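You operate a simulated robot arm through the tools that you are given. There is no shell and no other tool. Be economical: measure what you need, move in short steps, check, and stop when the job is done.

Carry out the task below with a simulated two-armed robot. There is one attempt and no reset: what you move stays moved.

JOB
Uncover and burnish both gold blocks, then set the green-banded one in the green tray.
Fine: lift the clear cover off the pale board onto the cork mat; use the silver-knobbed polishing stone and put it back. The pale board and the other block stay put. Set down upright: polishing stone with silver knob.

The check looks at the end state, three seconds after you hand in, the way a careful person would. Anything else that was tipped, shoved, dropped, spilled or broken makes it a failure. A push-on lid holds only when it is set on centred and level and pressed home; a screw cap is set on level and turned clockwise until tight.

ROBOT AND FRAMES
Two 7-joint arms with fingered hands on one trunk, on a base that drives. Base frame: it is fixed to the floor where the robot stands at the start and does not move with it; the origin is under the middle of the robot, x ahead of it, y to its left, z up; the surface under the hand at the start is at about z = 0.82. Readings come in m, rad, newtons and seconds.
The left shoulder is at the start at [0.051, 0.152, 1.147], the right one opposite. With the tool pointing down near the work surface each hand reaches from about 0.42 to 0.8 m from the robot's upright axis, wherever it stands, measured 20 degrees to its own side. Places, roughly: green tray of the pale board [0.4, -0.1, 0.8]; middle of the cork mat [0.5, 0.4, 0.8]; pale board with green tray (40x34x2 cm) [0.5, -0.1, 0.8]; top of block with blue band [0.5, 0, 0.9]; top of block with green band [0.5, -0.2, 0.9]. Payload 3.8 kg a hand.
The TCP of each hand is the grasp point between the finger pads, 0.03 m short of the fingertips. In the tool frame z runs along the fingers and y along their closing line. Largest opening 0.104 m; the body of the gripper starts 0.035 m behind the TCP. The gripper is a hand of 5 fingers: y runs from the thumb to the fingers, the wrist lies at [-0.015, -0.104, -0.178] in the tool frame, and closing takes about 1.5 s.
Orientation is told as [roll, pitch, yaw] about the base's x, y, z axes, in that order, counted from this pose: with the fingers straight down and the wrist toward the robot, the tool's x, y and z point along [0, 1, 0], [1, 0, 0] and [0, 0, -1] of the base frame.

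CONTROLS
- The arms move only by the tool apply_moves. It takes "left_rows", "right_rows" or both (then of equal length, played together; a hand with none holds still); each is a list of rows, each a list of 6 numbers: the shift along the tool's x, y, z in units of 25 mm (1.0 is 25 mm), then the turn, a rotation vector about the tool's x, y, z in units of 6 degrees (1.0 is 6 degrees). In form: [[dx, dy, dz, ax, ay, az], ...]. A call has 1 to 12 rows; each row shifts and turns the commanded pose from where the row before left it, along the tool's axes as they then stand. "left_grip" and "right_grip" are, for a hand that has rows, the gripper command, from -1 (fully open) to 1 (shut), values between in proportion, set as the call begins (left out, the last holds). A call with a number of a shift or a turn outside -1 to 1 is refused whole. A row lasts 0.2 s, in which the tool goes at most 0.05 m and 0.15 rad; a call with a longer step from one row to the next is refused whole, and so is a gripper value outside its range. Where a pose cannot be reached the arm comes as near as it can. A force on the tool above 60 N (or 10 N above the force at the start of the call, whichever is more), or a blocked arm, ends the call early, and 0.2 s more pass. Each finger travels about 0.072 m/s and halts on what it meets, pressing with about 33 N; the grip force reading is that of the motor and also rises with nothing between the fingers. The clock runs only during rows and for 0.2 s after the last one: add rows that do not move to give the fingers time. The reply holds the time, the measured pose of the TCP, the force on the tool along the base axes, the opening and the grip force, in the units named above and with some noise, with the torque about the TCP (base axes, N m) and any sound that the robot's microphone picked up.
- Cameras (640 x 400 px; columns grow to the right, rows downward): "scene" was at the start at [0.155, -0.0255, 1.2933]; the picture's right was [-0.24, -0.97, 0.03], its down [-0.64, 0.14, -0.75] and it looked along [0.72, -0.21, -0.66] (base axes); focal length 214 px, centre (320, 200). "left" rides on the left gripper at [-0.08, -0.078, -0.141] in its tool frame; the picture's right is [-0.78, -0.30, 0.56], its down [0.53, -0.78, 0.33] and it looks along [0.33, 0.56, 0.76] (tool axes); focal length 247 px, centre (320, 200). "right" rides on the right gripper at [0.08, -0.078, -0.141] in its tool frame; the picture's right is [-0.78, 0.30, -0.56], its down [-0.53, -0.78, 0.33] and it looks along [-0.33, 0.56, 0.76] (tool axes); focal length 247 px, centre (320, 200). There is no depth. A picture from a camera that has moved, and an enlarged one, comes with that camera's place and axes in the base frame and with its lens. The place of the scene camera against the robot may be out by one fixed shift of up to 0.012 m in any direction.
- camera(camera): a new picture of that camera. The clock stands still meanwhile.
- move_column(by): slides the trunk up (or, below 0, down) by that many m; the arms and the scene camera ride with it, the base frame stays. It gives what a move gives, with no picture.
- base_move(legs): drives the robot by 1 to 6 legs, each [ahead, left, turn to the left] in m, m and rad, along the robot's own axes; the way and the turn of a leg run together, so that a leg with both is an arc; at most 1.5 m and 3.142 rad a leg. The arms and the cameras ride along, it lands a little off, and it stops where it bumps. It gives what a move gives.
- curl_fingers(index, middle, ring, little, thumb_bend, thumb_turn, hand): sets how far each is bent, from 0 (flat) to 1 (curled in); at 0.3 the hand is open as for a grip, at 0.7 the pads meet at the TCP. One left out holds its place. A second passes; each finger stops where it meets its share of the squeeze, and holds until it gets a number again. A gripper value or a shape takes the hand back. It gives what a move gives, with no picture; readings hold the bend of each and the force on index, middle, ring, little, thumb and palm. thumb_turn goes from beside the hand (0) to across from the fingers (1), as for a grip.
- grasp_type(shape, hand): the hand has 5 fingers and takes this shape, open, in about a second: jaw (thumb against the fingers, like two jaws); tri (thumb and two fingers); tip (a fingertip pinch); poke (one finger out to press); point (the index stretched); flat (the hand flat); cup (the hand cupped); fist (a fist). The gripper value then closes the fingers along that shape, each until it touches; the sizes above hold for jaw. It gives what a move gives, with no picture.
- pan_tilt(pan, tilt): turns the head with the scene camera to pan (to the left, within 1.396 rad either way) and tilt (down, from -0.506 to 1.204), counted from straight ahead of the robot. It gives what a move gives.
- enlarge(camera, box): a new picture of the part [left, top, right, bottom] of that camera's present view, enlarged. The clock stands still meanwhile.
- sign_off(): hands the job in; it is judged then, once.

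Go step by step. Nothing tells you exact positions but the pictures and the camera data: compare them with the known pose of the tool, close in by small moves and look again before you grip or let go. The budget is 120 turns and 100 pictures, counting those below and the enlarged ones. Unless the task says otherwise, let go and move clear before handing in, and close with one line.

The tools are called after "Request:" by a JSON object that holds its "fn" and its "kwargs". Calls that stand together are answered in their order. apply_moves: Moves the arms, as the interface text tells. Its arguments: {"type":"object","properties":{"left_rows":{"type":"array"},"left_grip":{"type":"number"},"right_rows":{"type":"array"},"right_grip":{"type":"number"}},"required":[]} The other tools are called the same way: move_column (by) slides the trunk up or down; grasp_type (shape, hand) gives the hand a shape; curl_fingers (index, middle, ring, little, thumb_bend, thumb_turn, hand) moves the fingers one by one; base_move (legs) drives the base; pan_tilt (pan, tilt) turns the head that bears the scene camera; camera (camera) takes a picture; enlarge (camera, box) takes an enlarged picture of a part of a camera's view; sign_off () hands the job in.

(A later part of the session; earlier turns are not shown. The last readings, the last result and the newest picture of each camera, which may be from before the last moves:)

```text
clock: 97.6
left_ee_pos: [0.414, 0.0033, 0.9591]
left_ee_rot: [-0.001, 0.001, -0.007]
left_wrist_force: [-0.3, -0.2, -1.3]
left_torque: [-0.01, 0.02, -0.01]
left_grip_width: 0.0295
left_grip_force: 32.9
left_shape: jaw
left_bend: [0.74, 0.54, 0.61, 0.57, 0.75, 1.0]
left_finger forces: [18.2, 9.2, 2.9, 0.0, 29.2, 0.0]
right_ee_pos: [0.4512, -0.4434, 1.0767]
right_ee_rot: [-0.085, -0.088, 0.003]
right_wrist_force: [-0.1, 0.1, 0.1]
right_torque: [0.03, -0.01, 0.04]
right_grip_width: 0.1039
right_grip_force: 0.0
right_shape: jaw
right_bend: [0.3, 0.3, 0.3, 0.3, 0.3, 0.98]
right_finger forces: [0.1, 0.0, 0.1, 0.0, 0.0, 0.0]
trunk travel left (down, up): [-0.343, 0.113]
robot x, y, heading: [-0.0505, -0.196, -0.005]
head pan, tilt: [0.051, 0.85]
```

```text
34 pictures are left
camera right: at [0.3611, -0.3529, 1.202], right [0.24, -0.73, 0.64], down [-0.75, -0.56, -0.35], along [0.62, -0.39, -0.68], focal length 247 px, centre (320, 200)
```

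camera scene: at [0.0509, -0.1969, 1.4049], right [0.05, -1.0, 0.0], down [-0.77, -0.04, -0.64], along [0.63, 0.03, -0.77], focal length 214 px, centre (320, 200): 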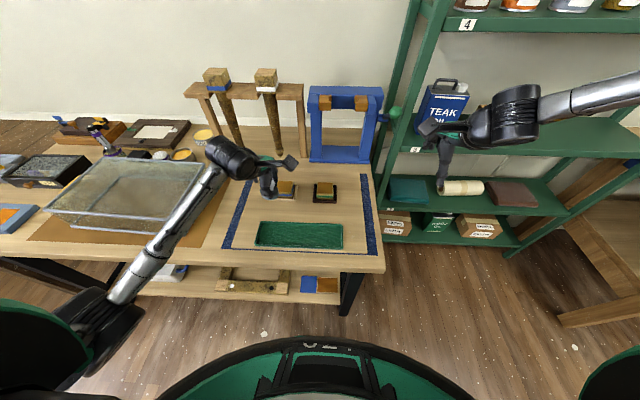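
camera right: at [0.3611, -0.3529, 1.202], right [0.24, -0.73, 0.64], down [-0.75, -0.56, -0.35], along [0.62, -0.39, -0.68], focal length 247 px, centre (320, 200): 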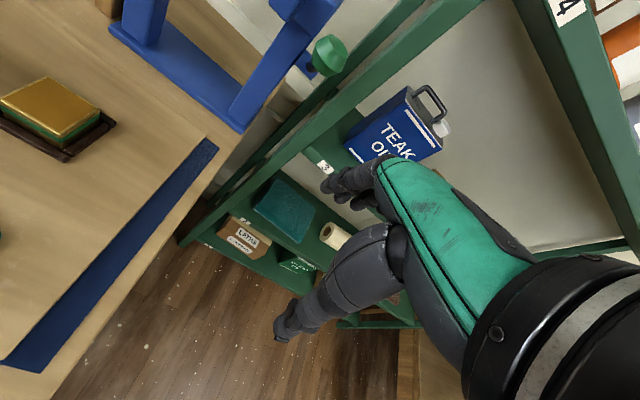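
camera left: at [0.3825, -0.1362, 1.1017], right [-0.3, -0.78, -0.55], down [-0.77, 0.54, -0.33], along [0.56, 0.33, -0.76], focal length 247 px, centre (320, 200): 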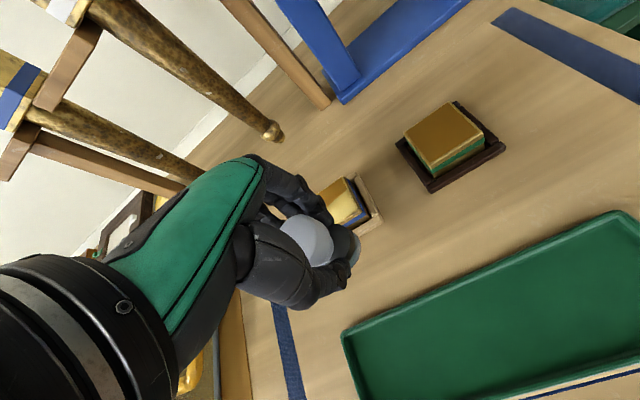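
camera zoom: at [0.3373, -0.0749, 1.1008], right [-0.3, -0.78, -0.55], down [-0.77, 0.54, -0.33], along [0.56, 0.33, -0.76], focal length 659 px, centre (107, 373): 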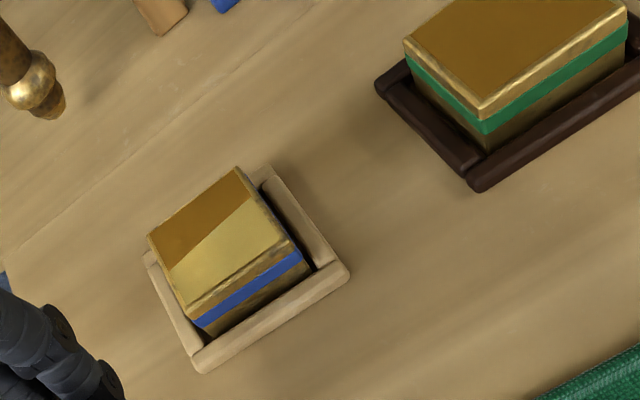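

The front 60% or so of the top is bright and the rear strip is still dull. I'll go back and polish further to the rear (+x).

Request:
{"fn": "apply_moves", "kwargs": {"left_rows": [[-0.4, 0.9, 0, 0, 0, 0], [-0.4, 0.9, 0, 0, 0, 0], [-0.4, 0.9, 0, 0, 0, 0], [-0.4, 0.9, 0, 0, 0, 0], [-0.4, 0.8, 0, 0, 0, 0], [-0.2, 0.74, 0, 0, 0, 0], [0, 0, 0.6, 0, 0, 0], [0, 0, 0.6, 0, 0, 0], [0, 0, 0.4, 0, 0, 0], [0, 0, 0, 0, 0, 0]]}}

Request:
{"fn": "apply_moves", "kwargs": {"left_rows": [[0, 0, 0.08, 0, 0, 0], [0, 0, 0, 0, 0, 0]]}}

Request:
{"fn": "apply_moves", "kwargs": {"left_rows": [[0, 0, 0.07, 0, 0, 0], [0, 0, 0, 0, 0, 0]]}}

```text
clock: 99.8
left_ee_pos: [0.5422, -0.0548, 0.9197]
left_ee_rot: [-0.002, 0.001, -0.007]
left_wrist_force: [1.0, 0.0, -0.4]
left_torque: [0.0, 0.01, -0.02]
left_grip_width: 0.0291
left_grip_force: 33.1
left_shape: jaw
left_bend: [0.74, 0.54, 0.61, 0.57, 0.75, 1.0]
left_finger forces: [18.2, 9.3, 3.0, 0.0, 29.2, 0.0]
right_ee_pos: [0.45, -0.4433, 1.0759]
right_ee_rot: [-0.083, -0.09, 0.003]
right_wrist_force: [-0.4, -0.2, -0.1]
right_torque: [-0.02, 0.04, -0.02]
right_grip_width: 0.1036
right_grip_force: 0.1
right_shape: jaw
right_bend: [0.3, 0.3, 0.3, 0.3, 0.3, 0.98]
right_finger forces: [0.1, 0.0, 0.1, 0.0, 0.1, 0.1]
trunk travel left (down, up): [-0.343, 0.113]
robot x, y, heading: [-0.0491, -0.1982, -0.0]
head pan, tilt: [0.051, 0.85]
```

```text
clock: 100.4
left_ee_pos: [0.5424, -0.0543, 0.9168]
left_ee_rot: [-0.004, 0.003, -0.008]
left_wrist_force: [0.6, -0.4, -1.1]
left_torque: [0.0, 0.03, 0.06]
left_grip_width: 0.0298
left_grip_force: 32.9
left_shape: jaw
left_bend: [0.74, 0.54, 0.61, 0.57, 0.75, 1.0]
left_finger forces: [18.2, 9.3, 3.0, 0.1, 29.2, 0.0]
right_ee_pos: [0.4503, -0.4442, 1.0764]
right_ee_rot: [-0.084, -0.09, 0.003]
right_wrist_force: [0.2, 0.3, 0.0]
right_torque: [0.0, -0.03, 0.01]
right_grip_width: 0.1037
right_grip_force: 0.1
right_shape: jaw
right_bend: [0.3, 0.3, 0.3, 0.3, 0.3, 0.98]
right_finger forces: [0.0, 0.1, 0.1, 0.0, 0.0, 0.1]
trunk travel left (down, up): [-0.343, 0.113]
robot x, y, heading: [-0.0483, -0.1971, -0.004]
head pan, tilt: [0.051, 0.85]
```

```text
clock: 101.0
left_ee_pos: [0.5409, -0.0535, 0.9152]
left_ee_rot: [-0.005, 0.003, -0.008]
left_wrist_force: [0.4, 0.0, -0.1]
left_torque: [-0.02, 0.01, 0.03]
left_grip_width: 0.0291
left_grip_force: 33.1
left_shape: jaw
left_bend: [0.74, 0.54, 0.61, 0.57, 0.75, 1.0]
left_finger forces: [18.2, 9.3, 3.0, 0.0, 29.4, 0.0]
right_ee_pos: [0.4519, -0.444, 1.0762]
right_ee_rot: [-0.085, -0.091, 0.004]
right_wrist_force: [0.2, -0.4, 0.6]
right_torque: [-0.02, -0.01, -0.01]
right_grip_width: 0.1036
right_grip_force: 0.1
right_shape: jaw
right_bend: [0.3, 0.3, 0.3, 0.3, 0.3, 0.98]
right_finger forces: [0.0, 0.1, 0.0, 0.1, 0.0, 0.0]
trunk travel left (down, up): [-0.343, 0.113]
robot x, y, heading: [-0.049, -0.1913, -0.003]
head pan, tilt: [0.051, 0.85]
```

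Request:
{"fn": "apply_moves", "kwargs": {"left_rows": [[0, 0, 0.07, 0, 0, 0], [0.5, 0, 0, 0, 0, 0], [-0.5, 0, 0, 0, 0, 0], [-0.5, 0, 0, 0, 0, 0], [0.5, 0, 0, 0, 0, 0], [0.5, 0, 0, 0, 0, 0], [-0.5, 0, 0, 0, 0, 0], [-0.5, 0, 0, 0, 0, 0], [0.5, 0, 0, 0, 0, 0], [0, 0, 0, 0, 0, 0]]}}

Request:
{"fn": "apply_moves", "kwargs": {"left_rows": [[0, 0.3, 0.03, 0, 0, 0], [0, -0.5, 0, 0, 0, 0], [0, -0.5, 0, 0, 0, 0], [0, 0.5, 0, 0, 0, 0], [0, 0.5, 0, 0, 0, 0], [0, -0.5, 0, 0, 0, 0], [0, -0.5, 0, 0, 0, 0], [0, 0.5, 0, 0, 0, 0], [0, 0.5, 0, 0, 0, 0], [0, -0.5, 0, 0, 0, 0], [0, -0.5, 0, 0, 0, 0], [0, 0, 0, 0, 0, 0]]}}

Request:
{"fn": "apply_moves", "kwargs": {"left_rows": [[0, 0, -0.5, 0, 0, 0], [0, 0, -0.7, 0, 0, 0], [0, 0, -0.7, 0, 0, 0], [0, -0.9, 0, 0, 0, 0], [0, -0.9, 0, 0, 0, 0], [0.5, -0.9, 0, 0, 0, 0], [0.5, -0.9, 0, 0, 0, 0], [0.5, 0, 0, 0, 0, 0], [0.5, 0, 0, 0, 0, 0], [0.5, 0, 0, 0, 0, 0], [0, 0, 0, 0, 0, 0]]}}

Request:
{"fn": "enlarge", "kwargs": {"camera": "scene", "box": [250, 165, 350, 227]}}

```text
clock: 103.2
left_ee_pos: [0.5424, -0.0524, 0.9141]
left_ee_rot: [-0.004, 0.001, -0.005]
left_wrist_force: [0.3, 0.9, 0.5]
left_torque: [-0.01, 0.03, 0.0]
left_grip_width: 0.0294
left_grip_force: 33.0
left_shape: jaw
left_bend: [0.74, 0.54, 0.61, 0.57, 0.75, 1.0]
left_finger forces: [18.2, 9.3, 3.1, 0.1, 29.5, 0.1]
right_ee_pos: [0.452, -0.4439, 1.0768]
right_ee_rot: [-0.085, -0.088, 0.003]
right_wrist_force: [-0.3, -0.8, 0.3]
right_torque: [-0.04, 0.01, 0.03]
right_grip_width: 0.1038
right_grip_force: 0.1
right_shape: jaw
right_bend: [0.3, 0.3, 0.3, 0.3, 0.3, 0.98]
right_finger forces: [0.0, 0.1, 0.0, 0.0, 0.0, 0.0]
trunk travel left (down, up): [-0.343, 0.113]
robot x, y, heading: [-0.0487, -0.1935, -0.0]
head pan, tilt: [0.051, 0.85]
```

```text
clock: 105.8
left_ee_pos: [0.5243, -0.0527, 0.9141]
left_ee_rot: [-0.003, 0.001, -0.005]
left_wrist_force: [-0.8, 0.2, -0.7]
left_torque: [0.04, 0.0, -0.01]
left_grip_width: 0.0291
left_grip_force: 33.5
left_shape: jaw
left_bend: [0.74, 0.54, 0.61, 0.57, 0.75, 0.99]
left_finger forces: [18.2, 9.4, 3.1, 0.1, 29.8, 0.0]
right_ee_pos: [0.451, -0.4449, 1.076]
right_ee_rot: [-0.084, -0.09, 0.004]
right_wrist_force: [0.5, 0.1, -0.4]
right_torque: [-0.01, 0.0, -0.02]
right_grip_width: 0.1039
right_grip_force: 0.0
right_shape: jaw
right_bend: [0.3, 0.3, 0.3, 0.3, 0.3, 0.98]
right_finger forces: [0.0, 0.0, 0.0, 0.1, 0.0, 0.1]
trunk travel left (down, up): [-0.343, 0.113]
robot x, y, heading: [-0.044, -0.1985, -0.004]
head pan, tilt: [0.051, 0.85]
```

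```text
clock: 108.2
left_ee_pos: [0.4342, 0.01, 0.9597]
left_ee_rot: [-0.005, 0.001, -0.008]
left_wrist_force: [-0.4, -0.7, -1.1]
left_torque: [-0.01, 0.02, -0.01]
left_grip_width: 0.0292
left_grip_force: 32.8
left_shape: jaw
left_bend: [0.74, 0.54, 0.61, 0.57, 0.75, 0.99]
left_finger forces: [18.2, 9.5, 3.3, 0.0, 29.6, 0.0]
right_ee_pos: [0.4493, -0.4447, 1.0749]
right_ee_rot: [-0.084, -0.088, 0.003]
right_wrist_force: [0.5, 1.2, 0.6]
right_torque: [0.0, -0.03, -0.01]
right_grip_width: 0.1037
right_grip_force: 0.0
right_shape: jaw
right_bend: [0.3, 0.3, 0.3, 0.3, 0.3, 0.98]
right_finger forces: [0.0, 0.0, 0.0, 0.0, 0.1, 0.1]
trunk travel left (down, up): [-0.343, 0.113]
robot x, y, heading: [-0.0464, -0.1983, -0.003]
head pan, tilt: [0.051, 0.85]
```

```text
6.40 times, centred on (300, 196) of scene
camera zoom: at [0.0537, -0.1968, 1.4046], right [0.05, -1.0, 0.0], down [-0.77, -0.04, -0.63], along [0.63, 0.03, -0.77], focal length 1373 px, centre (448, 226)
```

zoom: 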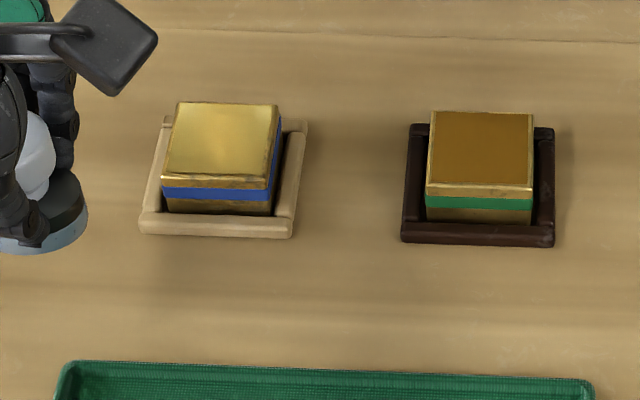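

The blue block is fully bright. Next, the green-banded block: I'll drive right 13.5 cm with the stone held high and position it over the top.

Request:
{"fn": "base_move", "kwargs": {"legs": [[0, -0.135, 0]]}}

Request:
{"fn": "apply_moves", "kwargs": {"left_rows": [[-0.6, 0.9, 0, 0, 0, 0], [-0.6, 0.9, 0, 0, 0, 0], [-0.6, 0.9, 0, 0, 0, 0], [-0.6, 0.9, 0, 0, 0, 0], [-0.2, 0.4, 0, 0, 0, 0], [0, 0, 0.6, 0, 0, 0], [0, 0, 0.6, 0, 0, 0], [0, 0, 0, 0, 0, 0]]}}

Request:
{"fn": "camera", "kwargs": {"camera": "scene"}}

```text
clock: 109.5
left_ee_pos: [0.4347, -0.1251, 0.9598]
left_ee_rot: [-0.003, 0.003, -0.004]
left_wrist_force: [0.9, 0.4, -1.1]
left_torque: [-0.03, 0.02, 0.01]
left_grip_width: 0.0293
left_grip_force: 32.6
left_shape: jaw
left_bend: [0.74, 0.54, 0.61, 0.57, 0.75, 0.99]
left_finger forces: [18.2, 9.4, 3.4, 0.1, 29.6, 0.0]
right_ee_pos: [0.4508, -0.5783, 1.0753]
right_ee_rot: [-0.085, -0.09, 0.004]
right_wrist_force: [0.1, 0.5, 0.8]
right_torque: [-0.04, -0.01, 0.02]
right_grip_width: 0.1034
right_grip_force: 0.2
right_shape: jaw
right_bend: [0.3, 0.3, 0.3, 0.3, 0.3, 0.98]
right_finger forces: [0.1, 0.0, 0.1, 0.0, 0.0, 0.0]
trunk travel left (down, up): [-0.343, 0.113]
robot x, y, heading: [-0.0485, -0.3348, -0.001]
head pan, tilt: [0.051, 0.85]
```

```text
clock: 111.3
left_ee_pos: [0.5333, -0.1913, 0.9288]
left_ee_rot: [-0.005, 0.002, -0.005]
left_wrist_force: [0.1, 0.4, -0.7]
left_torque: [-0.02, 0.03, 0.03]
left_grip_width: 0.0294
left_grip_force: 33.0
left_shape: jaw
left_bend: [0.74, 0.54, 0.61, 0.57, 0.75, 0.99]
left_finger forces: [18.1, 9.4, 3.4, 0.0, 29.6, 0.0]
right_ee_pos: [0.4528, -0.5798, 1.076]
right_ee_rot: [-0.083, -0.091, 0.006]
right_wrist_force: [0.6, 0.5, 1.0]
right_torque: [-0.01, -0.02, -0.01]
right_grip_width: 0.1038
right_grip_force: 0.0
right_shape: jaw
right_bend: [0.3, 0.3, 0.3, 0.3, 0.3, 0.98]
right_finger forces: [0.0, 0.0, 0.0, 0.1, 0.1, 0.0]
trunk travel left (down, up): [-0.343, 0.113]
robot x, y, heading: [-0.0459, -0.3335, -0.003]
head pan, tilt: [0.051, 0.85]
```

```text
32 pictures are left
camera scene: at [0.0534, -0.3337, 1.4046], right [0.05, -1.0, 0.0], down [-0.77, -0.04, -0.63], along [0.63, 0.03, -0.77], focal length 214 px, centre (320, 200)
```

scene: 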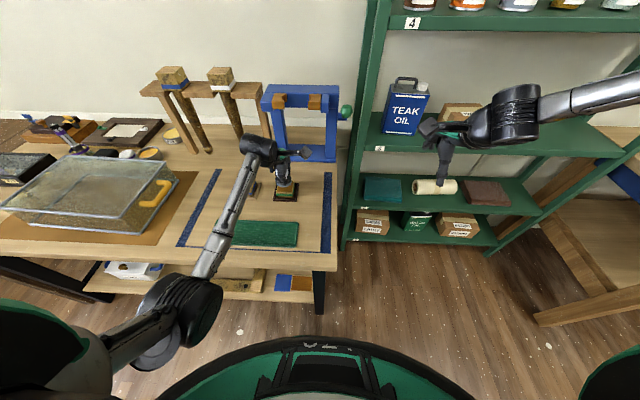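

Request:
{"fn": "enlarge", "kwargs": {"camera": "scene", "box": [240, 150, 340, 212]}}

```text
6.40 times, centred on (290, 181) of scene
camera zoom: at [0.0534, -0.3337, 1.4046], right [0.05, -1.0, 0.0], down [-0.77, -0.04, -0.63], along [0.63, 0.03, -0.77], focal length 1373 px, centre (512, 322)
```

zoom: 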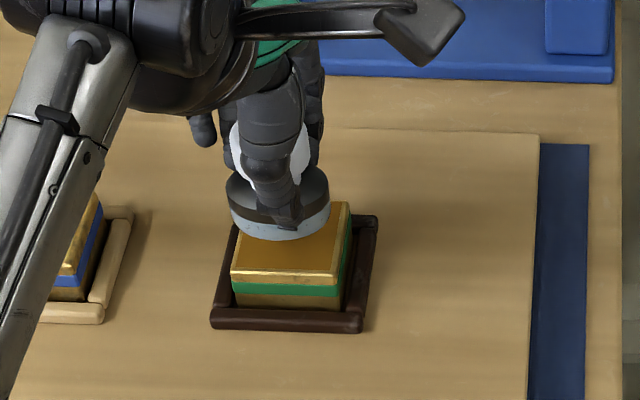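

Request:
{"fn": "apply_moves", "kwargs": {"left_rows": [[-0.2, 0, 0.2, 0, 0, 0], [0, 0, 0.2, 0, 0, 0], [0, 0, 0.12, 0, 0, 0], [0, 0, 0, 0, 0, 0]]}}

Request:
{"fn": "apply_moves", "kwargs": {"left_rows": [[0, 0, 0.08, 0, 0, 0], [0, 0, 0, 0, 0, 0]]}}

Request:
{"fn": "apply_moves", "kwargs": {"left_rows": [[0, 0, 0.08, 0, 0, 0], [0, 0, 0, 0, 0, 0]]}}

```text
clock: 112.3
left_ee_pos: [0.5345, -0.1973, 0.9164]
left_ee_rot: [-0.005, 0.0, -0.005]
left_wrist_force: [0.6, -0.5, -1.4]
left_torque: [0.0, 0.01, 0.0]
left_grip_width: 0.0295
left_grip_force: 32.4
left_shape: jaw
left_bend: [0.74, 0.54, 0.61, 0.57, 0.75, 0.99]
left_finger forces: [18.1, 9.4, 3.2, 0.0, 29.5, 0.0]
right_ee_pos: [0.4513, -0.5807, 1.0773]
right_ee_rot: [-0.084, -0.09, 0.006]
right_wrist_force: [-0.5, -0.4, 1.5]
right_torque: [0.01, 0.05, -0.01]
right_grip_width: 0.1034
right_grip_force: 0.0
right_shape: jaw
right_bend: [0.3, 0.3, 0.3, 0.3, 0.3, 0.98]
right_finger forces: [0.2, 0.0, 0.1, 0.0, 0.0, 0.0]
trunk travel left (down, up): [-0.343, 0.113]
robot x, y, heading: [-0.0468, -0.3333, -0.0]
head pan, tilt: [0.051, 0.85]
```

```text
clock: 112.9
left_ee_pos: [0.5322, -0.1971, 0.914]
left_ee_rot: [-0.002, 0.001, -0.002]
left_wrist_force: [0.4, -0.1, 0.6]
left_torque: [0.02, -0.04, -0.01]
left_grip_width: 0.0292
left_grip_force: 33.0
left_shape: jaw
left_bend: [0.74, 0.54, 0.61, 0.57, 0.75, 0.99]
left_finger forces: [18.3, 9.4, 3.4, 0.0, 29.6, 0.1]
right_ee_pos: [0.451, -0.5808, 1.0761]
right_ee_rot: [-0.085, -0.089, 0.005]
right_wrist_force: [0.2, -0.1, 0.2]
right_torque: [0.0, 0.02, -0.01]
right_grip_width: 0.1035
right_grip_force: 0.0
right_shape: jaw
right_bend: [0.3, 0.3, 0.3, 0.3, 0.3, 0.98]
right_finger forces: [0.1, 0.1, 0.1, 0.0, 0.1, 0.0]
trunk travel left (down, up): [-0.343, 0.113]
robot x, y, heading: [-0.0433, -0.3332, 0.001]
head pan, tilt: [0.051, 0.85]
```

```text
clock: 113.5
left_ee_pos: [0.5321, -0.1963, 0.9149]
left_ee_rot: [-0.004, -0.002, -0.005]
left_wrist_force: [-0.8, 0.2, 8.1]
left_torque: [0.0, -0.02, 0.0]
left_grip_width: 0.0292
left_grip_force: 32.9
left_shape: jaw
left_bend: [0.74, 0.54, 0.61, 0.57, 0.75, 0.99]
left_finger forces: [18.4, 9.4, 3.3, 0.1, 30.2, 0.1]
right_ee_pos: [0.4513, -0.5805, 1.0757]
right_ee_rot: [-0.084, -0.088, 0.005]
right_wrist_force: [-0.2, 0.8, -0.2]
right_torque: [-0.01, -0.02, 0.01]
right_grip_width: 0.1036
right_grip_force: 0.0
right_shape: jaw
right_bend: [0.3, 0.3, 0.3, 0.3, 0.3, 0.98]
right_finger forces: [0.0, 0.0, 0.0, 0.0, 0.1, 0.0]
trunk travel left (down, up): [-0.343, 0.113]
robot x, y, heading: [-0.0455, -0.3374, 0.001]
head pan, tilt: [0.051, 0.85]
```

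There's contact at about 8 N. I'll polish with strokes over the whole top.

Request:
{"fn": "apply_moves", "kwargs": {"left_rows": [[0, 0.5, 0, 0, 0, 0], [0, -0.5, 0, 0, 0, 0], [0, -0.5, 0, 0, 0, 0], [0, 0.5, 0, 0, 0, 0], [0, 0.5, 0, 0, 0, 0], [0, -0.5, 0, 0, 0, 0], [0, -0.5, 0, 0, 0, 0], [0, 0.5, 0, 0, 0, 0], [0, 0, 0, 0, 0, 0]]}}

Request:
{"fn": "apply_moves", "kwargs": {"left_rows": [[0.5, 0, 0.03, 0, 0, 0], [-0.5, 0, 0, 0, 0, 0], [-0.5, 0, 0, 0, 0, 0], [0.5, 0, 0, 0, 0, 0], [0.5, 0, 0, 0, 0, 0], [-0.5, 0, 0, 0, 0, 0], [-0.5, 0, 0, 0, 0, 0], [0.5, 0, 0, 0, 0, 0], [0, 0, 0, 0, 0, 0]]}}

Request:
{"fn": "apply_moves", "kwargs": {"left_rows": [[0, 0.5, 0.05, 0, 0, 0], [0, -0.5, 0, 0, 0, 0], [0, -0.5, 0, 0, 0, 0], [0, 0.5, 0, 0, 0, 0], [0, 0.5, 0, 0, 0, 0], [0, -0.5, 0, 0, 0, 0], [0, -0.5, 0, 0, 0, 0], [0, 0.5, 0, 0, 0, 0], [0, 0.5, 0, 0, 0, 0], [0, -0.5, 0, 0, 0, 0], [0, 0, 0, 0, 0, 0]]}}

Request:
{"fn": "apply_moves", "kwargs": {"left_rows": [[0, 0, -0.5, 0, 0, 0], [0, 0, -0.7, 0, 0, 0], [0, 0, -0.7, 0, 0, 0], [0, -0.9, 0, 0, 0, 0], [0, -0.9, 0, 0, 0, 0], [0.5, -0.9, 0, 0, 0, 0], [0.5, -0.9, 0, 0, 0, 0], [0.5, 0, 0, 0, 0, 0], [0.5, 0, 0, 0, 0, 0], [0.5, 0, 0, 0, 0, 0], [0, 0, 0, 0, 0, 0]]}}

Request:
{"fn": "enlarge", "kwargs": {"camera": "scene", "box": [220, 165, 340, 240]}}

```text
clock: 115.5
left_ee_pos: [0.533, -0.1973, 0.9131]
left_ee_rot: [-0.002, -0.002, -0.004]
left_wrist_force: [-1.3, 0.1, 9.1]
left_torque: [-0.05, -0.02, 0.02]
left_grip_width: 0.0296
left_grip_force: 33.2
left_shape: jaw
left_bend: [0.74, 0.54, 0.61, 0.57, 0.76, 0.99]
left_finger forces: [18.2, 9.9, 3.6, 0.1, 31.7, 0.1]
right_ee_pos: [0.4497, -0.5813, 1.0757]
right_ee_rot: [-0.084, -0.089, 0.003]
right_wrist_force: [-1.1, 0.7, -0.2]
right_torque: [0.01, 0.02, 0.03]
right_grip_width: 0.1036
right_grip_force: 0.1
right_shape: jaw
right_bend: [0.3, 0.3, 0.3, 0.3, 0.3, 0.98]
right_finger forces: [0.0, 0.0, 0.0, 0.1, 0.1, 0.0]
trunk travel left (down, up): [-0.343, 0.113]
robot x, y, heading: [-0.0471, -0.3377, -0.003]
head pan, tilt: [0.051, 0.85]
```

```text
clock: 117.5
left_ee_pos: [0.5334, -0.1979, 0.9134]
left_ee_rot: [-0.001, 0.0, -0.003]
left_wrist_force: [1.0, -2.9, 7.6]
left_torque: [-0.05, -0.09, -0.02]
left_grip_width: 0.0297
left_grip_force: 33.3
left_shape: jaw
left_bend: [0.74, 0.54, 0.61, 0.57, 0.76, 0.99]
left_finger forces: [18.4, 10.9, 3.1, 0.0, 29.9, 0.0]
right_ee_pos: [0.449, -0.5812, 1.0775]
right_ee_rot: [-0.085, -0.089, 0.008]
right_wrist_force: [-0.2, 0.3, -0.6]
right_torque: [-0.01, 0.02, -0.02]
right_grip_width: 0.1039
right_grip_force: 0.0
right_shape: jaw
right_bend: [0.3, 0.3, 0.3, 0.3, 0.3, 0.98]
right_finger forces: [0.1, 0.0, 0.0, 0.1, 0.0, 0.0]
trunk travel left (down, up): [-0.343, 0.113]
robot x, y, heading: [-0.0479, -0.3327, -0.004]
head pan, tilt: [0.051, 0.85]
```

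```text
clock: 119.9
left_ee_pos: [0.5329, -0.1974, 0.9123]
left_ee_rot: [-0.002, -0.001, -0.005]
left_wrist_force: [4.3, 0.0, 12.9]
left_torque: [0.02, -0.21, 0.0]
left_grip_width: 0.0298
left_grip_force: 33.7
left_shape: jaw
left_bend: [0.74, 0.54, 0.61, 0.57, 0.76, 0.98]
left_finger forces: [19.7, 12.5, 4.6, 0.0, 29.7, 0.0]
right_ee_pos: [0.4501, -0.5802, 1.0763]
right_ee_rot: [-0.084, -0.089, 0.004]
right_wrist_force: [1.7, 0.0, 0.0]
right_torque: [0.02, 0.01, -0.02]
right_grip_width: 0.1038
right_grip_force: 0.0
right_shape: jaw
right_bend: [0.3, 0.3, 0.3, 0.3, 0.3, 0.98]
right_finger forces: [0.1, 0.1, 0.0, 0.0, 0.0, 0.0]
trunk travel left (down, up): [-0.343, 0.113]
robot x, y, heading: [-0.0492, -0.3314, -0.003]
head pan, tilt: [0.051, 0.85]
```

```text
clock: 122.3
left_ee_pos: [0.4448, -0.1338, 0.958]
left_ee_rot: [-0.003, 0.001, -0.003]
left_wrist_force: [-0.2, 0.2, 0.0]
left_torque: [0.01, 0.01, -0.05]
left_grip_width: 0.0295
left_grip_force: 32.9
left_shape: jaw
left_bend: [0.74, 0.54, 0.61, 0.57, 0.76, 0.98]
left_finger forces: [17.7, 10.7, 3.8, 0.1, 29.1, 0.1]
right_ee_pos: [0.4508, -0.5817, 1.0773]
right_ee_rot: [-0.083, -0.091, 0.006]
right_wrist_force: [-0.5, 0.3, 0.3]
right_torque: [0.02, 0.04, 0.01]
right_grip_width: 0.104
right_grip_force: 0.0
right_shape: jaw
right_bend: [0.3, 0.3, 0.3, 0.3, 0.3, 0.98]
right_finger forces: [0.2, 0.1, 0.0, 0.0, 0.1, 0.1]
trunk travel left (down, up): [-0.343, 0.113]
robot x, y, heading: [-0.0463, -0.3346, -0.002]
head pan, tilt: [0.051, 0.85]
```

```text
5.33 times, centred on (280, 202) of scene
camera zoom: at [0.0534, -0.3339, 1.4046], right [0.05, -1.0, 0.0], down [-0.77, -0.04, -0.63], along [0.63, 0.03, -0.77], focal length 1144 px, centre (533, 187)
```

zoom: 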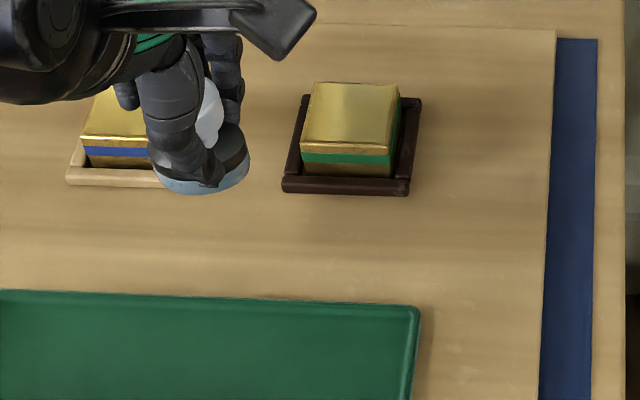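

Both blocks are burnished. Now I'll return the stone: raise it, back up, then drive left to its original spot.

Request:
{"fn": "apply_moves", "kwargs": {"left_rows": [[0, 0, -0.8, 0, 0, 0], [0, 0, -0.6, 0, 0, 0], [0, 0, 0, 0, 0, 0]]}}

Request:
{"fn": "base_move", "kwargs": {"legs": [[-0.095, 0, 0], [0, 0.276, 0]]}}

Request:
{"fn": "enlarge", "kwargs": {"camera": "scene", "box": [200, 140, 360, 240]}}

Request:
{"fn": "camera", "kwargs": {"camera": "left"}}

```text
clock: 123.1
left_ee_pos: [0.444, -0.1328, 0.9907]
left_ee_rot: [-0.001, 0.003, -0.005]
left_wrist_force: [-0.4, -0.1, -1.1]
left_torque: [-0.04, -0.02, -0.02]
left_grip_width: 0.0295
left_grip_force: 33.4
left_shape: jaw
left_bend: [0.74, 0.54, 0.61, 0.57, 0.76, 0.98]
left_finger forces: [17.5, 10.7, 3.8, 0.0, 29.0, 0.0]
right_ee_pos: [0.4512, -0.5797, 1.0762]
right_ee_rot: [-0.085, -0.088, 0.005]
right_wrist_force: [-0.8, 0.2, -0.2]
right_torque: [0.0, 0.01, 0.01]
right_grip_width: 0.1038
right_grip_force: 0.1
right_shape: jaw
right_bend: [0.3, 0.3, 0.3, 0.3, 0.3, 0.98]
right_finger forces: [0.0, 0.0, 0.0, 0.1, 0.1, 0.0]
trunk travel left (down, up): [-0.343, 0.113]
robot x, y, heading: [-0.051, -0.3352, -0.002]
head pan, tilt: [0.051, 0.85]
```

```text
clock: 125.8
left_ee_pos: [0.3487, 0.1432, 0.992]
left_ee_rot: [-0.002, 0.003, -0.002]
left_wrist_force: [0.2, -0.8, -0.4]
left_torque: [0.01, 0.01, 0.02]
left_grip_width: 0.0296
left_grip_force: 33.7
left_shape: jaw
left_bend: [0.74, 0.54, 0.61, 0.57, 0.76, 0.98]
left_finger forces: [17.5, 10.7, 3.8, 0.0, 29.0, 0.0]
right_ee_pos: [0.3558, -0.3046, 1.075]
right_ee_rot: [-0.084, -0.09, 0.006]
right_wrist_force: [-0.6, -0.9, -0.3]
right_torque: [0.01, 0.02, -0.03]
right_grip_width: 0.1036
right_grip_force: 0.0
right_shape: jaw
right_bend: [0.3, 0.3, 0.3, 0.3, 0.3, 0.98]
right_finger forces: [0.0, 0.0, 0.0, 0.1, 0.0, 0.1]
trunk travel left (down, up): [-0.343, 0.113]
robot x, y, heading: [-0.1377, -0.0647, 0.002]
head pan, tilt: [0.051, 0.85]
```

```text
4.00 times, centred on (280, 190) of scene
camera zoom: at [-0.0417, -0.0588, 1.4046], right [0.05, -1.0, 0.0], down [-0.77, -0.04, -0.63], along [0.63, 0.03, -0.77], focal length 858 px, centre (480, 240)
```

zoom: 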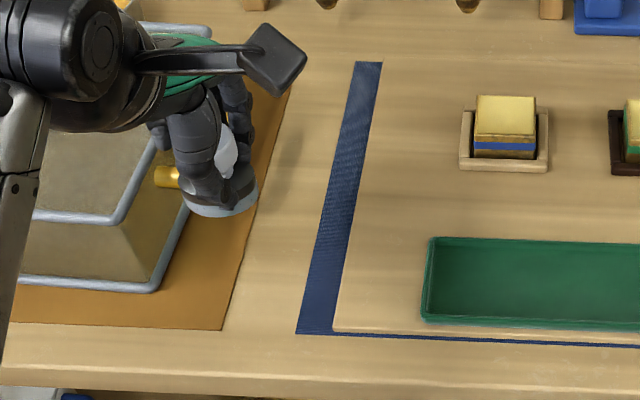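

```text
28 pictures are left
camera left: at [0.273, 0.0642, 1.1332], right [-0.3, -0.78, -0.56], down [-0.78, 0.54, -0.33], along [0.56, 0.33, -0.76], focal length 247 px, centre (320, 200)
```

left: 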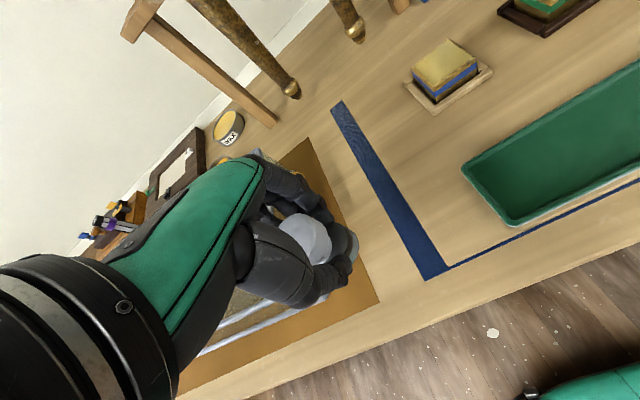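

The hand is over the original spot. Lowering now.

Request:
{"fn": "apply_moves", "kwargs": {"left_rows": [[0, 0, 0.9, 0, 0, 0], [0, 0, 0.9, 0, 0, 0], [0, 0, 0.9, 0, 0, 0], [0, 0, 0.8, 0, 0, 0], [0, 0, 0.6, 0, 0, 0], [0, 0, 0.4, 0, 0, 0], [0, 0, 0, 0, 0, 0]]}}

Request:
{"fn": "apply_moves", "kwargs": {"left_rows": [[0, 0, 0.1, 0, 0, 0], [0, 0, 0, 0, 0, 0]]}}

Request:
{"fn": "apply_moves", "kwargs": {"left_rows": [[0, 0, 0.08, 0, 0, 0], [0, 0, 0, 0, 0, 0]]}}

Request:
{"fn": "enlarge", "kwargs": {"camera": "scene", "box": [200, 140, 360, 240]}}

```text
clock: 127.4
left_ee_pos: [0.3496, 0.1444, 0.8789]
left_ee_rot: [-0.003, 0.002, -0.001]
left_wrist_force: [0.3, -0.6, -0.9]
left_torque: [0.01, -0.01, 0.01]
left_grip_width: 0.0295
left_grip_force: 33.5
left_shape: jaw
left_bend: [0.74, 0.54, 0.61, 0.57, 0.76, 0.98]
left_finger forces: [17.3, 10.8, 3.9, 0.0, 28.7, 0.0]
right_ee_pos: [0.3568, -0.3026, 1.0758]
right_ee_rot: [-0.083, -0.089, 0.006]
right_wrist_force: [0.2, 0.7, 0.1]
right_torque: [0.0, 0.0, 0.01]
right_grip_width: 0.1039
right_grip_force: 0.1
right_shape: jaw
right_bend: [0.3, 0.3, 0.3, 0.3, 0.3, 0.98]
right_finger forces: [0.0, 0.0, 0.0, 0.0, 0.1, 0.0]
trunk travel left (down, up): [-0.343, 0.113]
robot x, y, heading: [-0.1401, -0.0586, 0.001]
head pan, tilt: [0.051, 0.85]
```

```text
clock: 128.0
left_ee_pos: [0.3498, 0.1433, 0.8763]
left_ee_rot: [-0.005, 0.0, -0.002]
left_wrist_force: [-0.4, 0.5, -0.6]
left_torque: [0.03, 0.0, -0.01]
left_grip_width: 0.0294
left_grip_force: 32.8
left_shape: jaw
left_bend: [0.74, 0.54, 0.61, 0.57, 0.76, 0.98]
left_finger forces: [17.2, 10.7, 3.9, 0.0, 28.8, 0.1]
right_ee_pos: [0.3572, -0.3032, 1.0746]
right_ee_rot: [-0.084, -0.087, 0.007]
right_wrist_force: [-0.5, 0.2, -0.2]
right_torque: [-0.01, 0.0, 0.01]
right_grip_width: 0.1036
right_grip_force: 0.1
right_shape: jaw
right_bend: [0.3, 0.3, 0.3, 0.3, 0.3, 0.98]
right_finger forces: [0.0, 0.0, 0.0, 0.0, 0.1, 0.1]
trunk travel left (down, up): [-0.343, 0.113]
robot x, y, heading: [-0.1434, -0.0554, 0.002]
head pan, tilt: [0.051, 0.85]
```

```text
clock: 128.6
left_ee_pos: [0.3485, 0.1427, 0.8746]
left_ee_rot: [-0.004, 0.003, -0.002]
left_wrist_force: [-0.2, -0.4, -0.6]
left_torque: [0.0, -0.01, -0.03]
left_grip_width: 0.0295
left_grip_force: 32.7
left_shape: jaw
left_bend: [0.74, 0.54, 0.61, 0.57, 0.76, 0.98]
left_finger forces: [17.3, 10.7, 3.8, 0.1, 28.7, 0.0]
right_ee_pos: [0.3579, -0.3028, 1.0751]
right_ee_rot: [-0.086, -0.088, 0.007]
right_wrist_force: [-0.7, 0.2, 0.1]
right_torque: [-0.03, 0.01, 0.03]
right_grip_width: 0.1036
right_grip_force: 0.2
right_shape: jaw
right_bend: [0.3, 0.3, 0.3, 0.3, 0.3, 0.98]
right_finger forces: [0.1, 0.0, 0.0, 0.0, 0.0, 0.0]
trunk travel left (down, up): [-0.343, 0.113]
robot x, y, heading: [-0.1395, -0.0576, 0.001]
head pan, tilt: [0.051, 0.85]
```

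```text
4.00 times, centred on (280, 190) of scene
camera zoom: at [-0.0416, -0.0573, 1.4046], right [0.05, -1.0, 0.0], down [-0.77, -0.04, -0.63], along [0.63, 0.03, -0.77], focal length 858 px, centre (480, 240)
```

zoom: 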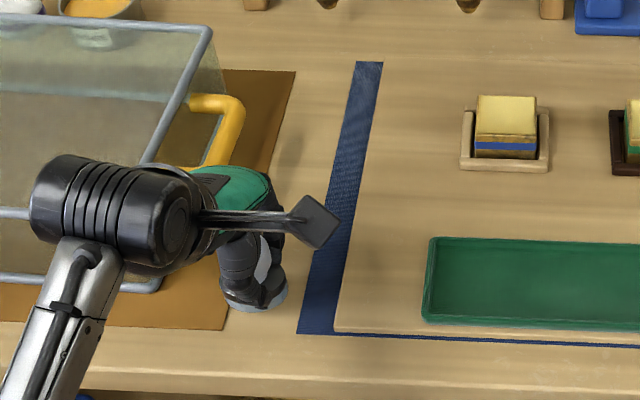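

Request:
{"fn": "apply_moves", "kwargs": {"left_rows": [[0, 0, 0.07, 0, 0, 0], [0, 0, 0, 0, 0, 0]]}}

Request:
{"fn": "apply_moves", "kwargs": {"left_rows": [[0, 0, 0.06, 0, 0, 0], [0, 0, 0, 0, 0, 0]]}}

```text
clock: 129.2
left_ee_pos: [0.3475, 0.1424, 0.8727]
left_ee_rot: [-0.004, 0.002, -0.003]
left_wrist_force: [0.0, -0.7, -0.9]
left_torque: [0.0, -0.01, 0.0]
left_grip_width: 0.0294
left_grip_force: 33.4
left_shape: jaw
left_bend: [0.74, 0.54, 0.61, 0.57, 0.76, 0.98]
left_finger forces: [17.3, 10.7, 3.9, 0.0, 28.9, 0.0]
right_ee_pos: [0.3567, -0.3024, 1.0757]
right_ee_rot: [-0.085, -0.088, 0.008]
right_wrist_force: [0.0, -0.1, -0.9]
right_torque: [0.01, -0.01, 0.0]
right_grip_width: 0.1037
right_grip_force: 0.1
right_shape: jaw
right_bend: [0.3, 0.3, 0.3, 0.3, 0.3, 0.98]
right_finger forces: [0.1, 0.1, 0.0, 0.0, 0.1, 0.0]
trunk travel left (down, up): [-0.343, 0.113]
robot x, y, heading: [-0.1416, -0.0599, 0.003]
head pan, tilt: [0.051, 0.85]
```

```text
clock: 129.8
left_ee_pos: [0.3486, 0.1445, 0.8723]
left_ee_rot: [-0.003, 0.002, 0.0]
left_wrist_force: [0.5, -0.1, -1.0]
left_torque: [0.02, -0.01, -0.01]
left_grip_width: 0.0295
left_grip_force: 33.2
left_shape: jaw
left_bend: [0.74, 0.54, 0.61, 0.57, 0.76, 0.98]
left_finger forces: [17.4, 10.7, 3.9, 0.1, 28.8, 0.0]
right_ee_pos: [0.3568, -0.3018, 1.0761]
right_ee_rot: [-0.086, -0.09, 0.008]
right_wrist_force: [-0.2, 0.3, -0.1]
right_torque: [0.0, 0.02, -0.01]
right_grip_width: 0.1035
right_grip_force: 0.2
right_shape: jaw
right_bend: [0.3, 0.3, 0.3, 0.3, 0.3, 0.98]
right_finger forces: [0.1, 0.1, 0.0, 0.1, 0.0, 0.0]
trunk travel left (down, up): [-0.343, 0.113]
robot x, y, heading: [-0.1485, -0.0552, -0.002]
head pan, tilt: [0.051, 0.85]
```

Request:
{"fn": "apply_moves", "kwargs": {"left_rows": [[0, 0, 0.06, 0, 0, 0], [0, 0, 0, 0, 0, 0]]}}

Request:
{"fn": "apply_moves", "kwargs": {"left_rows": [[0, 0, 0.06, 0, 0, 0], [0, 0, 0, 0, 0, 0]]}}

```text
clock: 130.4
left_ee_pos: [0.3482, 0.1436, 0.8709]
left_ee_rot: [-0.004, -0.001, -0.001]
left_wrist_force: [-0.7, 1.4, 5.1]
left_torque: [0.03, -0.1, -0.01]
left_grip_width: 0.0295
left_grip_force: 32.8
left_shape: jaw
left_bend: [0.74, 0.54, 0.61, 0.57, 0.76, 0.98]
left_finger forces: [17.4, 10.8, 3.9, 0.0, 29.3, 0.0]
right_ee_pos: [0.3567, -0.3042, 1.0756]
right_ee_rot: [-0.085, -0.09, 0.01]
right_wrist_force: [-0.8, 0.1, -0.3]
right_torque: [0.02, 0.01, 0.0]
right_grip_width: 0.1037
right_grip_force: 0.1
right_shape: jaw
right_bend: [0.3, 0.3, 0.3, 0.3, 0.3, 0.98]
right_finger forces: [0.0, 0.1, 0.1, 0.0, 0.0, 0.0]
trunk travel left (down, up): [-0.343, 0.113]
robot x, y, heading: [-0.144, -0.057, -0.003]
head pan, tilt: [0.051, 0.85]
```

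```text
clock: 131.0
left_ee_pos: [0.3488, 0.1425, 0.8708]
left_ee_rot: [-0.003, -0.004, -0.002]
left_wrist_force: [-0.1, 1.9, 14.9]
left_torque: [0.01, -0.12, 0.0]
left_grip_width: 0.0299
left_grip_force: 32.9
left_shape: jaw
left_bend: [0.74, 0.54, 0.61, 0.57, 0.76, 0.98]
left_finger forces: [17.9, 11.7, 4.5, 0.0, 30.2, 0.0]
right_ee_pos: [0.3551, -0.3052, 1.0765]
right_ee_rot: [-0.083, -0.089, 0.007]
right_wrist_force: [-0.6, -0.3, 0.0]
right_torque: [0.03, 0.02, -0.02]
right_grip_width: 0.1037
right_grip_force: 0.1
right_shape: jaw
right_bend: [0.3, 0.3, 0.3, 0.3, 0.3, 0.98]
right_finger forces: [0.1, 0.1, 0.1, 0.0, 0.0, 0.0]
trunk travel left (down, up): [-0.343, 0.113]
robot x, y, heading: [-0.1401, -0.0566, 0.001]
head pan, tilt: [0.051, 0.85]
```

The stone is resting on the bench. I'll ease off, open, and lift clear.

Request:
{"fn": "apply_moves", "kwargs": {"left_rows": [[0, 0, -0.05, 0, 0, 0], [0, 0, 0, 0, 0, 0]]}}

Request:
{"fn": "apply_moves", "kwargs": {"left_rows": [[0, 0, 0, 0, 0, 0], [0, 0, 0, 0, 0, 0], [0, 0, 0, 0, 0, 0], [0, 0, 0, 0, 0, 0]], "left_grip": -0.25}}

Request:
{"fn": "apply_moves", "kwargs": {"left_rows": [[0, 0, -0.3, 0, 0, 0], [0, 0, -0.6, 0, 0, 0], [0, 0, -0.9, 0, 0, 0], [0, 0, -0.9, 0, 0, 0], [0, 0, -0.9, 0, 0, 0], [0, 0, -0.9, 0, 0, 0], [0, 0, -0.9, 0, 0, 0], [0, 0, 0, 0, 0, 0]]}}

Request:
{"fn": "camera", "kwargs": {"camera": "left"}}

```text
clock: 131.6
left_ee_pos: [0.3491, 0.1437, 0.8699]
left_ee_rot: [-0.003, -0.002, -0.002]
left_wrist_force: [2.0, 1.2, 12.4]
left_torque: [0.05, -0.17, 0.0]
left_grip_width: 0.0296
left_grip_force: 33.1
left_shape: jaw
left_bend: [0.74, 0.54, 0.61, 0.57, 0.76, 0.98]
left_finger forces: [18.0, 12.1, 4.7, 0.0, 29.3, 0.0]
right_ee_pos: [0.3559, -0.3043, 1.0758]
right_ee_rot: [-0.084, -0.089, 0.009]
right_wrist_force: [-0.5, 0.5, 0.5]
right_torque: [0.0, -0.01, -0.04]
right_grip_width: 0.1038
right_grip_force: 0.0
right_shape: jaw
right_bend: [0.3, 0.3, 0.3, 0.3, 0.3, 0.98]
right_finger forces: [0.0, 0.0, 0.0, 0.1, 0.0, 0.0]
trunk travel left (down, up): [-0.343, 0.113]
robot x, y, heading: [-0.1444, -0.0581, -0.005]
head pan, tilt: [0.051, 0.85]
```

```text
clock: 132.6
left_ee_pos: [0.3489, 0.1431, 0.8702]
left_ee_rot: [-0.004, 0.001, -0.004]
left_wrist_force: [-0.3, -0.1, -0.4]
left_torque: [0.01, -0.03, 0.01]
left_grip_width: 0.0646
left_grip_force: 0.0
left_shape: jaw
left_bend: [0.28, 0.4, 0.36, 0.37, 0.63, 1.0]
left_finger forces: [0.0, 0.0, 0.0, 0.1, 0.0, 0.1]
right_ee_pos: [0.3571, -0.3026, 1.0768]
right_ee_rot: [-0.083, -0.088, 0.009]
right_wrist_force: [0.6, -0.7, 0.7]
right_torque: [0.03, 0.02, 0.04]
right_grip_width: 0.1038
right_grip_force: 0.0
right_shape: jaw
right_bend: [0.3, 0.3, 0.3, 0.3, 0.3, 0.98]
right_finger forces: [0.0, 0.0, 0.0, 0.0, 0.0, 0.0]
trunk travel left (down, up): [-0.343, 0.113]
robot x, y, heading: [-0.1398, -0.0601, -0.001]
head pan, tilt: [0.051, 0.85]
```

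```text
clock: 134.4
left_ee_pos: [0.3499, 0.1435, 1.003]
left_ee_rot: [-0.003, 0.002, 0.0]
left_wrist_force: [0.1, -0.4, 0.6]
left_torque: [0.01, 0.0, -0.06]
left_grip_width: 0.0645
left_grip_force: 0.0
left_shape: jaw
left_bend: [0.28, 0.4, 0.36, 0.37, 0.63, 1.0]
left_finger forces: [0.0, 0.1, 0.0, 0.0, 0.0, 0.1]
right_ee_pos: [0.3566, -0.3042, 1.0755]
right_ee_rot: [-0.085, -0.088, 0.007]
right_wrist_force: [-0.6, -0.7, 0.1]
right_torque: [0.0, 0.02, 0.01]
right_grip_width: 0.1035
right_grip_force: 0.1
right_shape: jaw
right_bend: [0.3, 0.3, 0.3, 0.3, 0.3, 0.98]
right_finger forces: [0.1, 0.0, 0.0, 0.0, 0.0, 0.0]
trunk travel left (down, up): [-0.343, 0.113]
robot x, y, heading: [-0.1408, -0.0551, 0.001]
head pan, tilt: [0.051, 0.85]
```

```text
26 pictures are left
camera left: at [0.274, 0.0651, 1.1455], right [-0.3, -0.78, -0.55], down [-0.78, 0.54, -0.33], along [0.56, 0.33, -0.76], focal length 247 px, centre (320, 200)
```

left: 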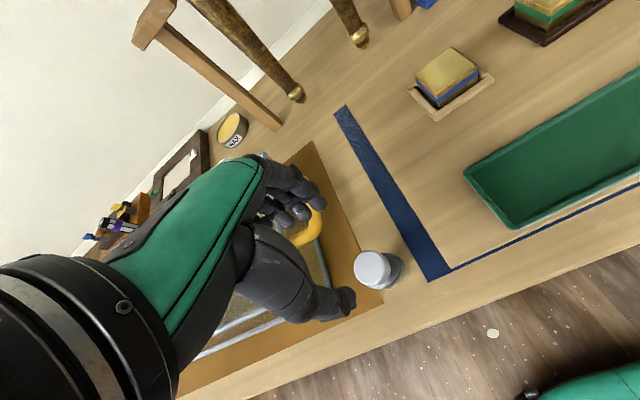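

The stone is upright in its place. Before moving the green block I'll measure the tray and block precisely.

Request:
{"fn": "enlarge", "kwargs": {"camera": "scene", "box": [290, 150, 430, 238]}}

Request:
{"fn": "base_move", "kwargs": {"legs": [[0, -0.28, 0]]}}

Request:
{"fn": "camera", "kwargs": {"camera": "left"}}

```text
4.55 times, centred on (360, 194) of scene
camera zoom: at [-0.0417, -0.0573, 1.4046], right [0.05, -1.0, 0.0], down [-0.77, -0.04, -0.63], along [0.63, 0.03, -0.77], focal length 975 px, centre (138, 227)
```

zoom: 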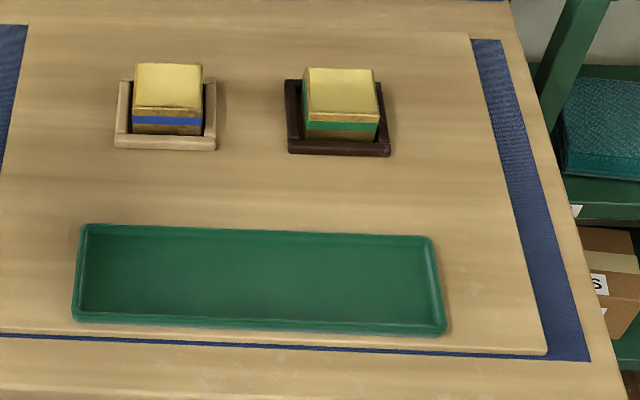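

```text
clock: 136.3
left_ee_pos: [0.3507, -0.1332, 1.0028]
left_ee_rot: [-0.004, 0.003, 0.0]
left_wrist_force: [0.3, 0.0, 0.6]
left_torque: [0.01, -0.02, -0.03]
left_grip_width: 0.0646
left_grip_force: 0.0
left_shape: jaw
left_bend: [0.28, 0.4, 0.36, 0.37, 0.63, 1.0]
left_finger forces: [0.1, 0.0, 0.0, 0.1, 0.1, 0.0]
right_ee_pos: [0.3565, -0.5804, 1.0758]
right_ee_rot: [-0.085, -0.088, 0.009]
right_wrist_force: [-0.6, 0.5, -0.1]
right_torque: [0.01, 0.03, 0.03]
right_grip_width: 0.1037
right_grip_force: 0.1
right_shape: jaw
right_bend: [0.3, 0.3, 0.3, 0.3, 0.3, 0.98]
right_finger forces: [0.0, 0.0, 0.1, 0.0, 0.1, 0.0]
trunk travel left (down, up): [-0.343, 0.113]
robot x, y, heading: [-0.1433, -0.3358, 0.006]
head pan, tilt: [0.051, 0.85]
```

```text
24 pictures are left
camera left: at [0.2743, -0.2116, 1.145], right [-0.3, -0.78, -0.55], down [-0.78, 0.53, -0.33], along [0.56, 0.33, -0.76], focal length 247 px, centre (320, 200)
```

left: 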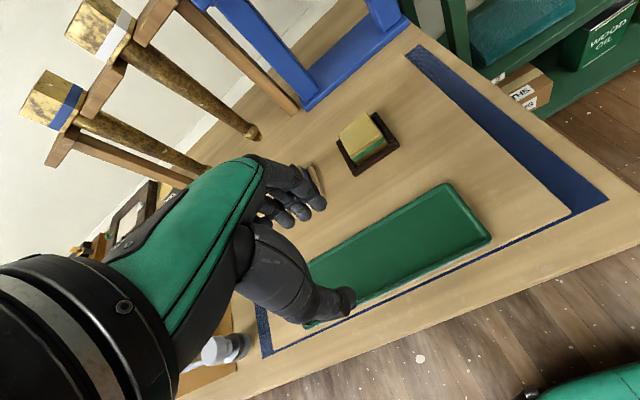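

The tray's centre line is at x of about 0.369, with a usable inner depth near 7 cm, and the green block is at (0.534, -0.193). I'll drive forward and put the open left hand above the block.

Request:
{"fn": "base_move", "kwargs": {"legs": [[0.092, 0, 0]]}}

Request:
{"fn": "apply_moves", "kwargs": {"left_rows": [[-0.6, 0.9, 0, 0, 0, 0], [-0.6, 0.9, 0, 0, 0, 0], [-0.6, 0.9, 0, 0, 0, 0], [-0.6, 0.95, 0, 0, 0, 0], [0, 0, 0.7, 0, 0, 0], [0, 0, 0.7, 0, 0, 0], [0, 0, 0.6, 0, 0, 0], [0, 0, 0, 0, 0, 0]], "left_grip": -0.75}}

Request:
{"fn": "camera", "kwargs": {"camera": "left"}}

Request:
{"fn": "enlarge", "kwargs": {"camera": "scene", "box": [220, 140, 360, 228]}}

```text
clock: 137.4
left_ee_pos: [0.4386, -0.1331, 1.0038]
left_ee_rot: [-0.003, -0.001, -0.002]
left_wrist_force: [-0.5, 0.5, -0.6]
left_torque: [-0.01, -0.01, 0.0]
left_grip_width: 0.0646
left_grip_force: 0.2
left_shape: jaw
left_bend: [0.28, 0.4, 0.36, 0.37, 0.63, 1.0]
left_finger forces: [0.0, 0.0, 0.0, 0.0, 0.1, 0.0]
right_ee_pos: [0.446, -0.5796, 1.0774]
right_ee_rot: [-0.086, -0.092, 0.007]
right_wrist_force: [-0.2, -0.6, -0.1]
right_torque: [-0.05, -0.03, 0.01]
right_grip_width: 0.1037
right_grip_force: 0.0
right_shape: jaw
right_bend: [0.3, 0.3, 0.3, 0.3, 0.3, 0.98]
right_finger forces: [0.0, 0.1, 0.1, 0.1, 0.0, 0.0]
trunk travel left (down, up): [-0.343, 0.113]
robot x, y, heading: [-0.0522, -0.3345, 0.004]
head pan, tilt: [0.051, 0.85]
```

```text
clock: 139.2
left_ee_pos: [0.5321, -0.193, 0.9536]
left_ee_rot: [-0.003, 0.0, -0.002]
left_wrist_force: [-0.3, -0.5, -0.8]
left_torque: [-0.01, -0.01, -0.05]
left_grip_width: 0.0911
left_grip_force: 0.1
left_shape: jaw
left_bend: [0.28, 0.32, 0.31, 0.32, 0.4, 0.98]
left_finger forces: [0.0, 0.0, 0.1, 0.1, 0.0, 0.0]
right_ee_pos: [0.4482, -0.5817, 1.0762]
right_ee_rot: [-0.085, -0.09, 0.01]
right_wrist_force: [0.5, 0.4, -0.1]
right_torque: [-0.02, 0.02, -0.03]
right_grip_width: 0.1038
right_grip_force: 0.0
right_shape: jaw
right_bend: [0.3, 0.3, 0.3, 0.3, 0.3, 0.98]
right_finger forces: [0.0, 0.0, 0.1, 0.0, 0.1, 0.0]
trunk travel left (down, up): [-0.343, 0.113]
robot x, y, heading: [-0.0498, -0.3343, -0.003]
head pan, tilt: [0.051, 0.85]
```

```text
23 pictures are left
camera left: at [0.4563, -0.2727, 1.0962], right [-0.3, -0.78, -0.55], down [-0.78, 0.53, -0.33], along [0.56, 0.33, -0.76], focal length 247 px, centre (320, 200)
```

left: 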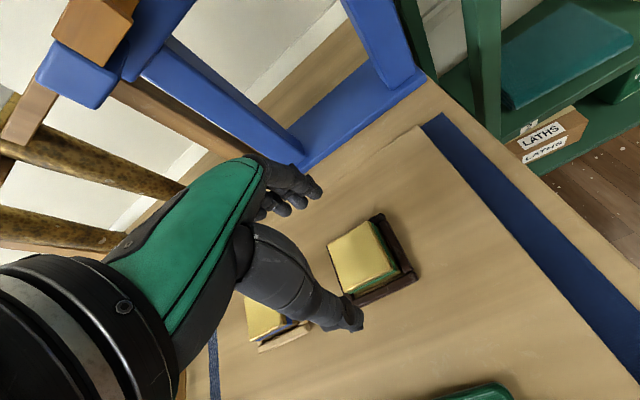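

```text
4.55 times, centred on (290, 184) of scene
camera zoom: at [0.0497, -0.3355, 1.4046], right [0.05, -1.0, 0.0], down [-0.77, -0.04, -0.63], along [0.63, 0.03, -0.77], focal length 975 px, centre (456, 273)
```

zoom: 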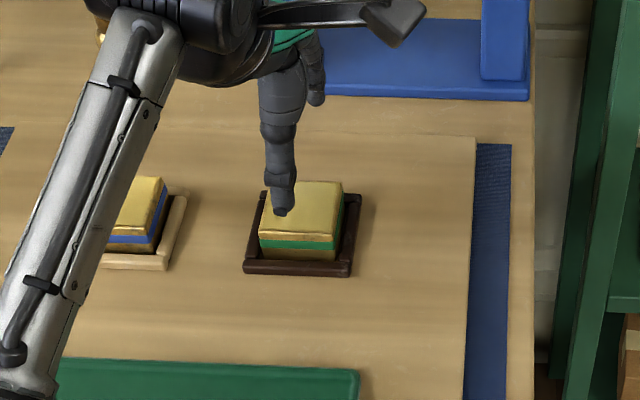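

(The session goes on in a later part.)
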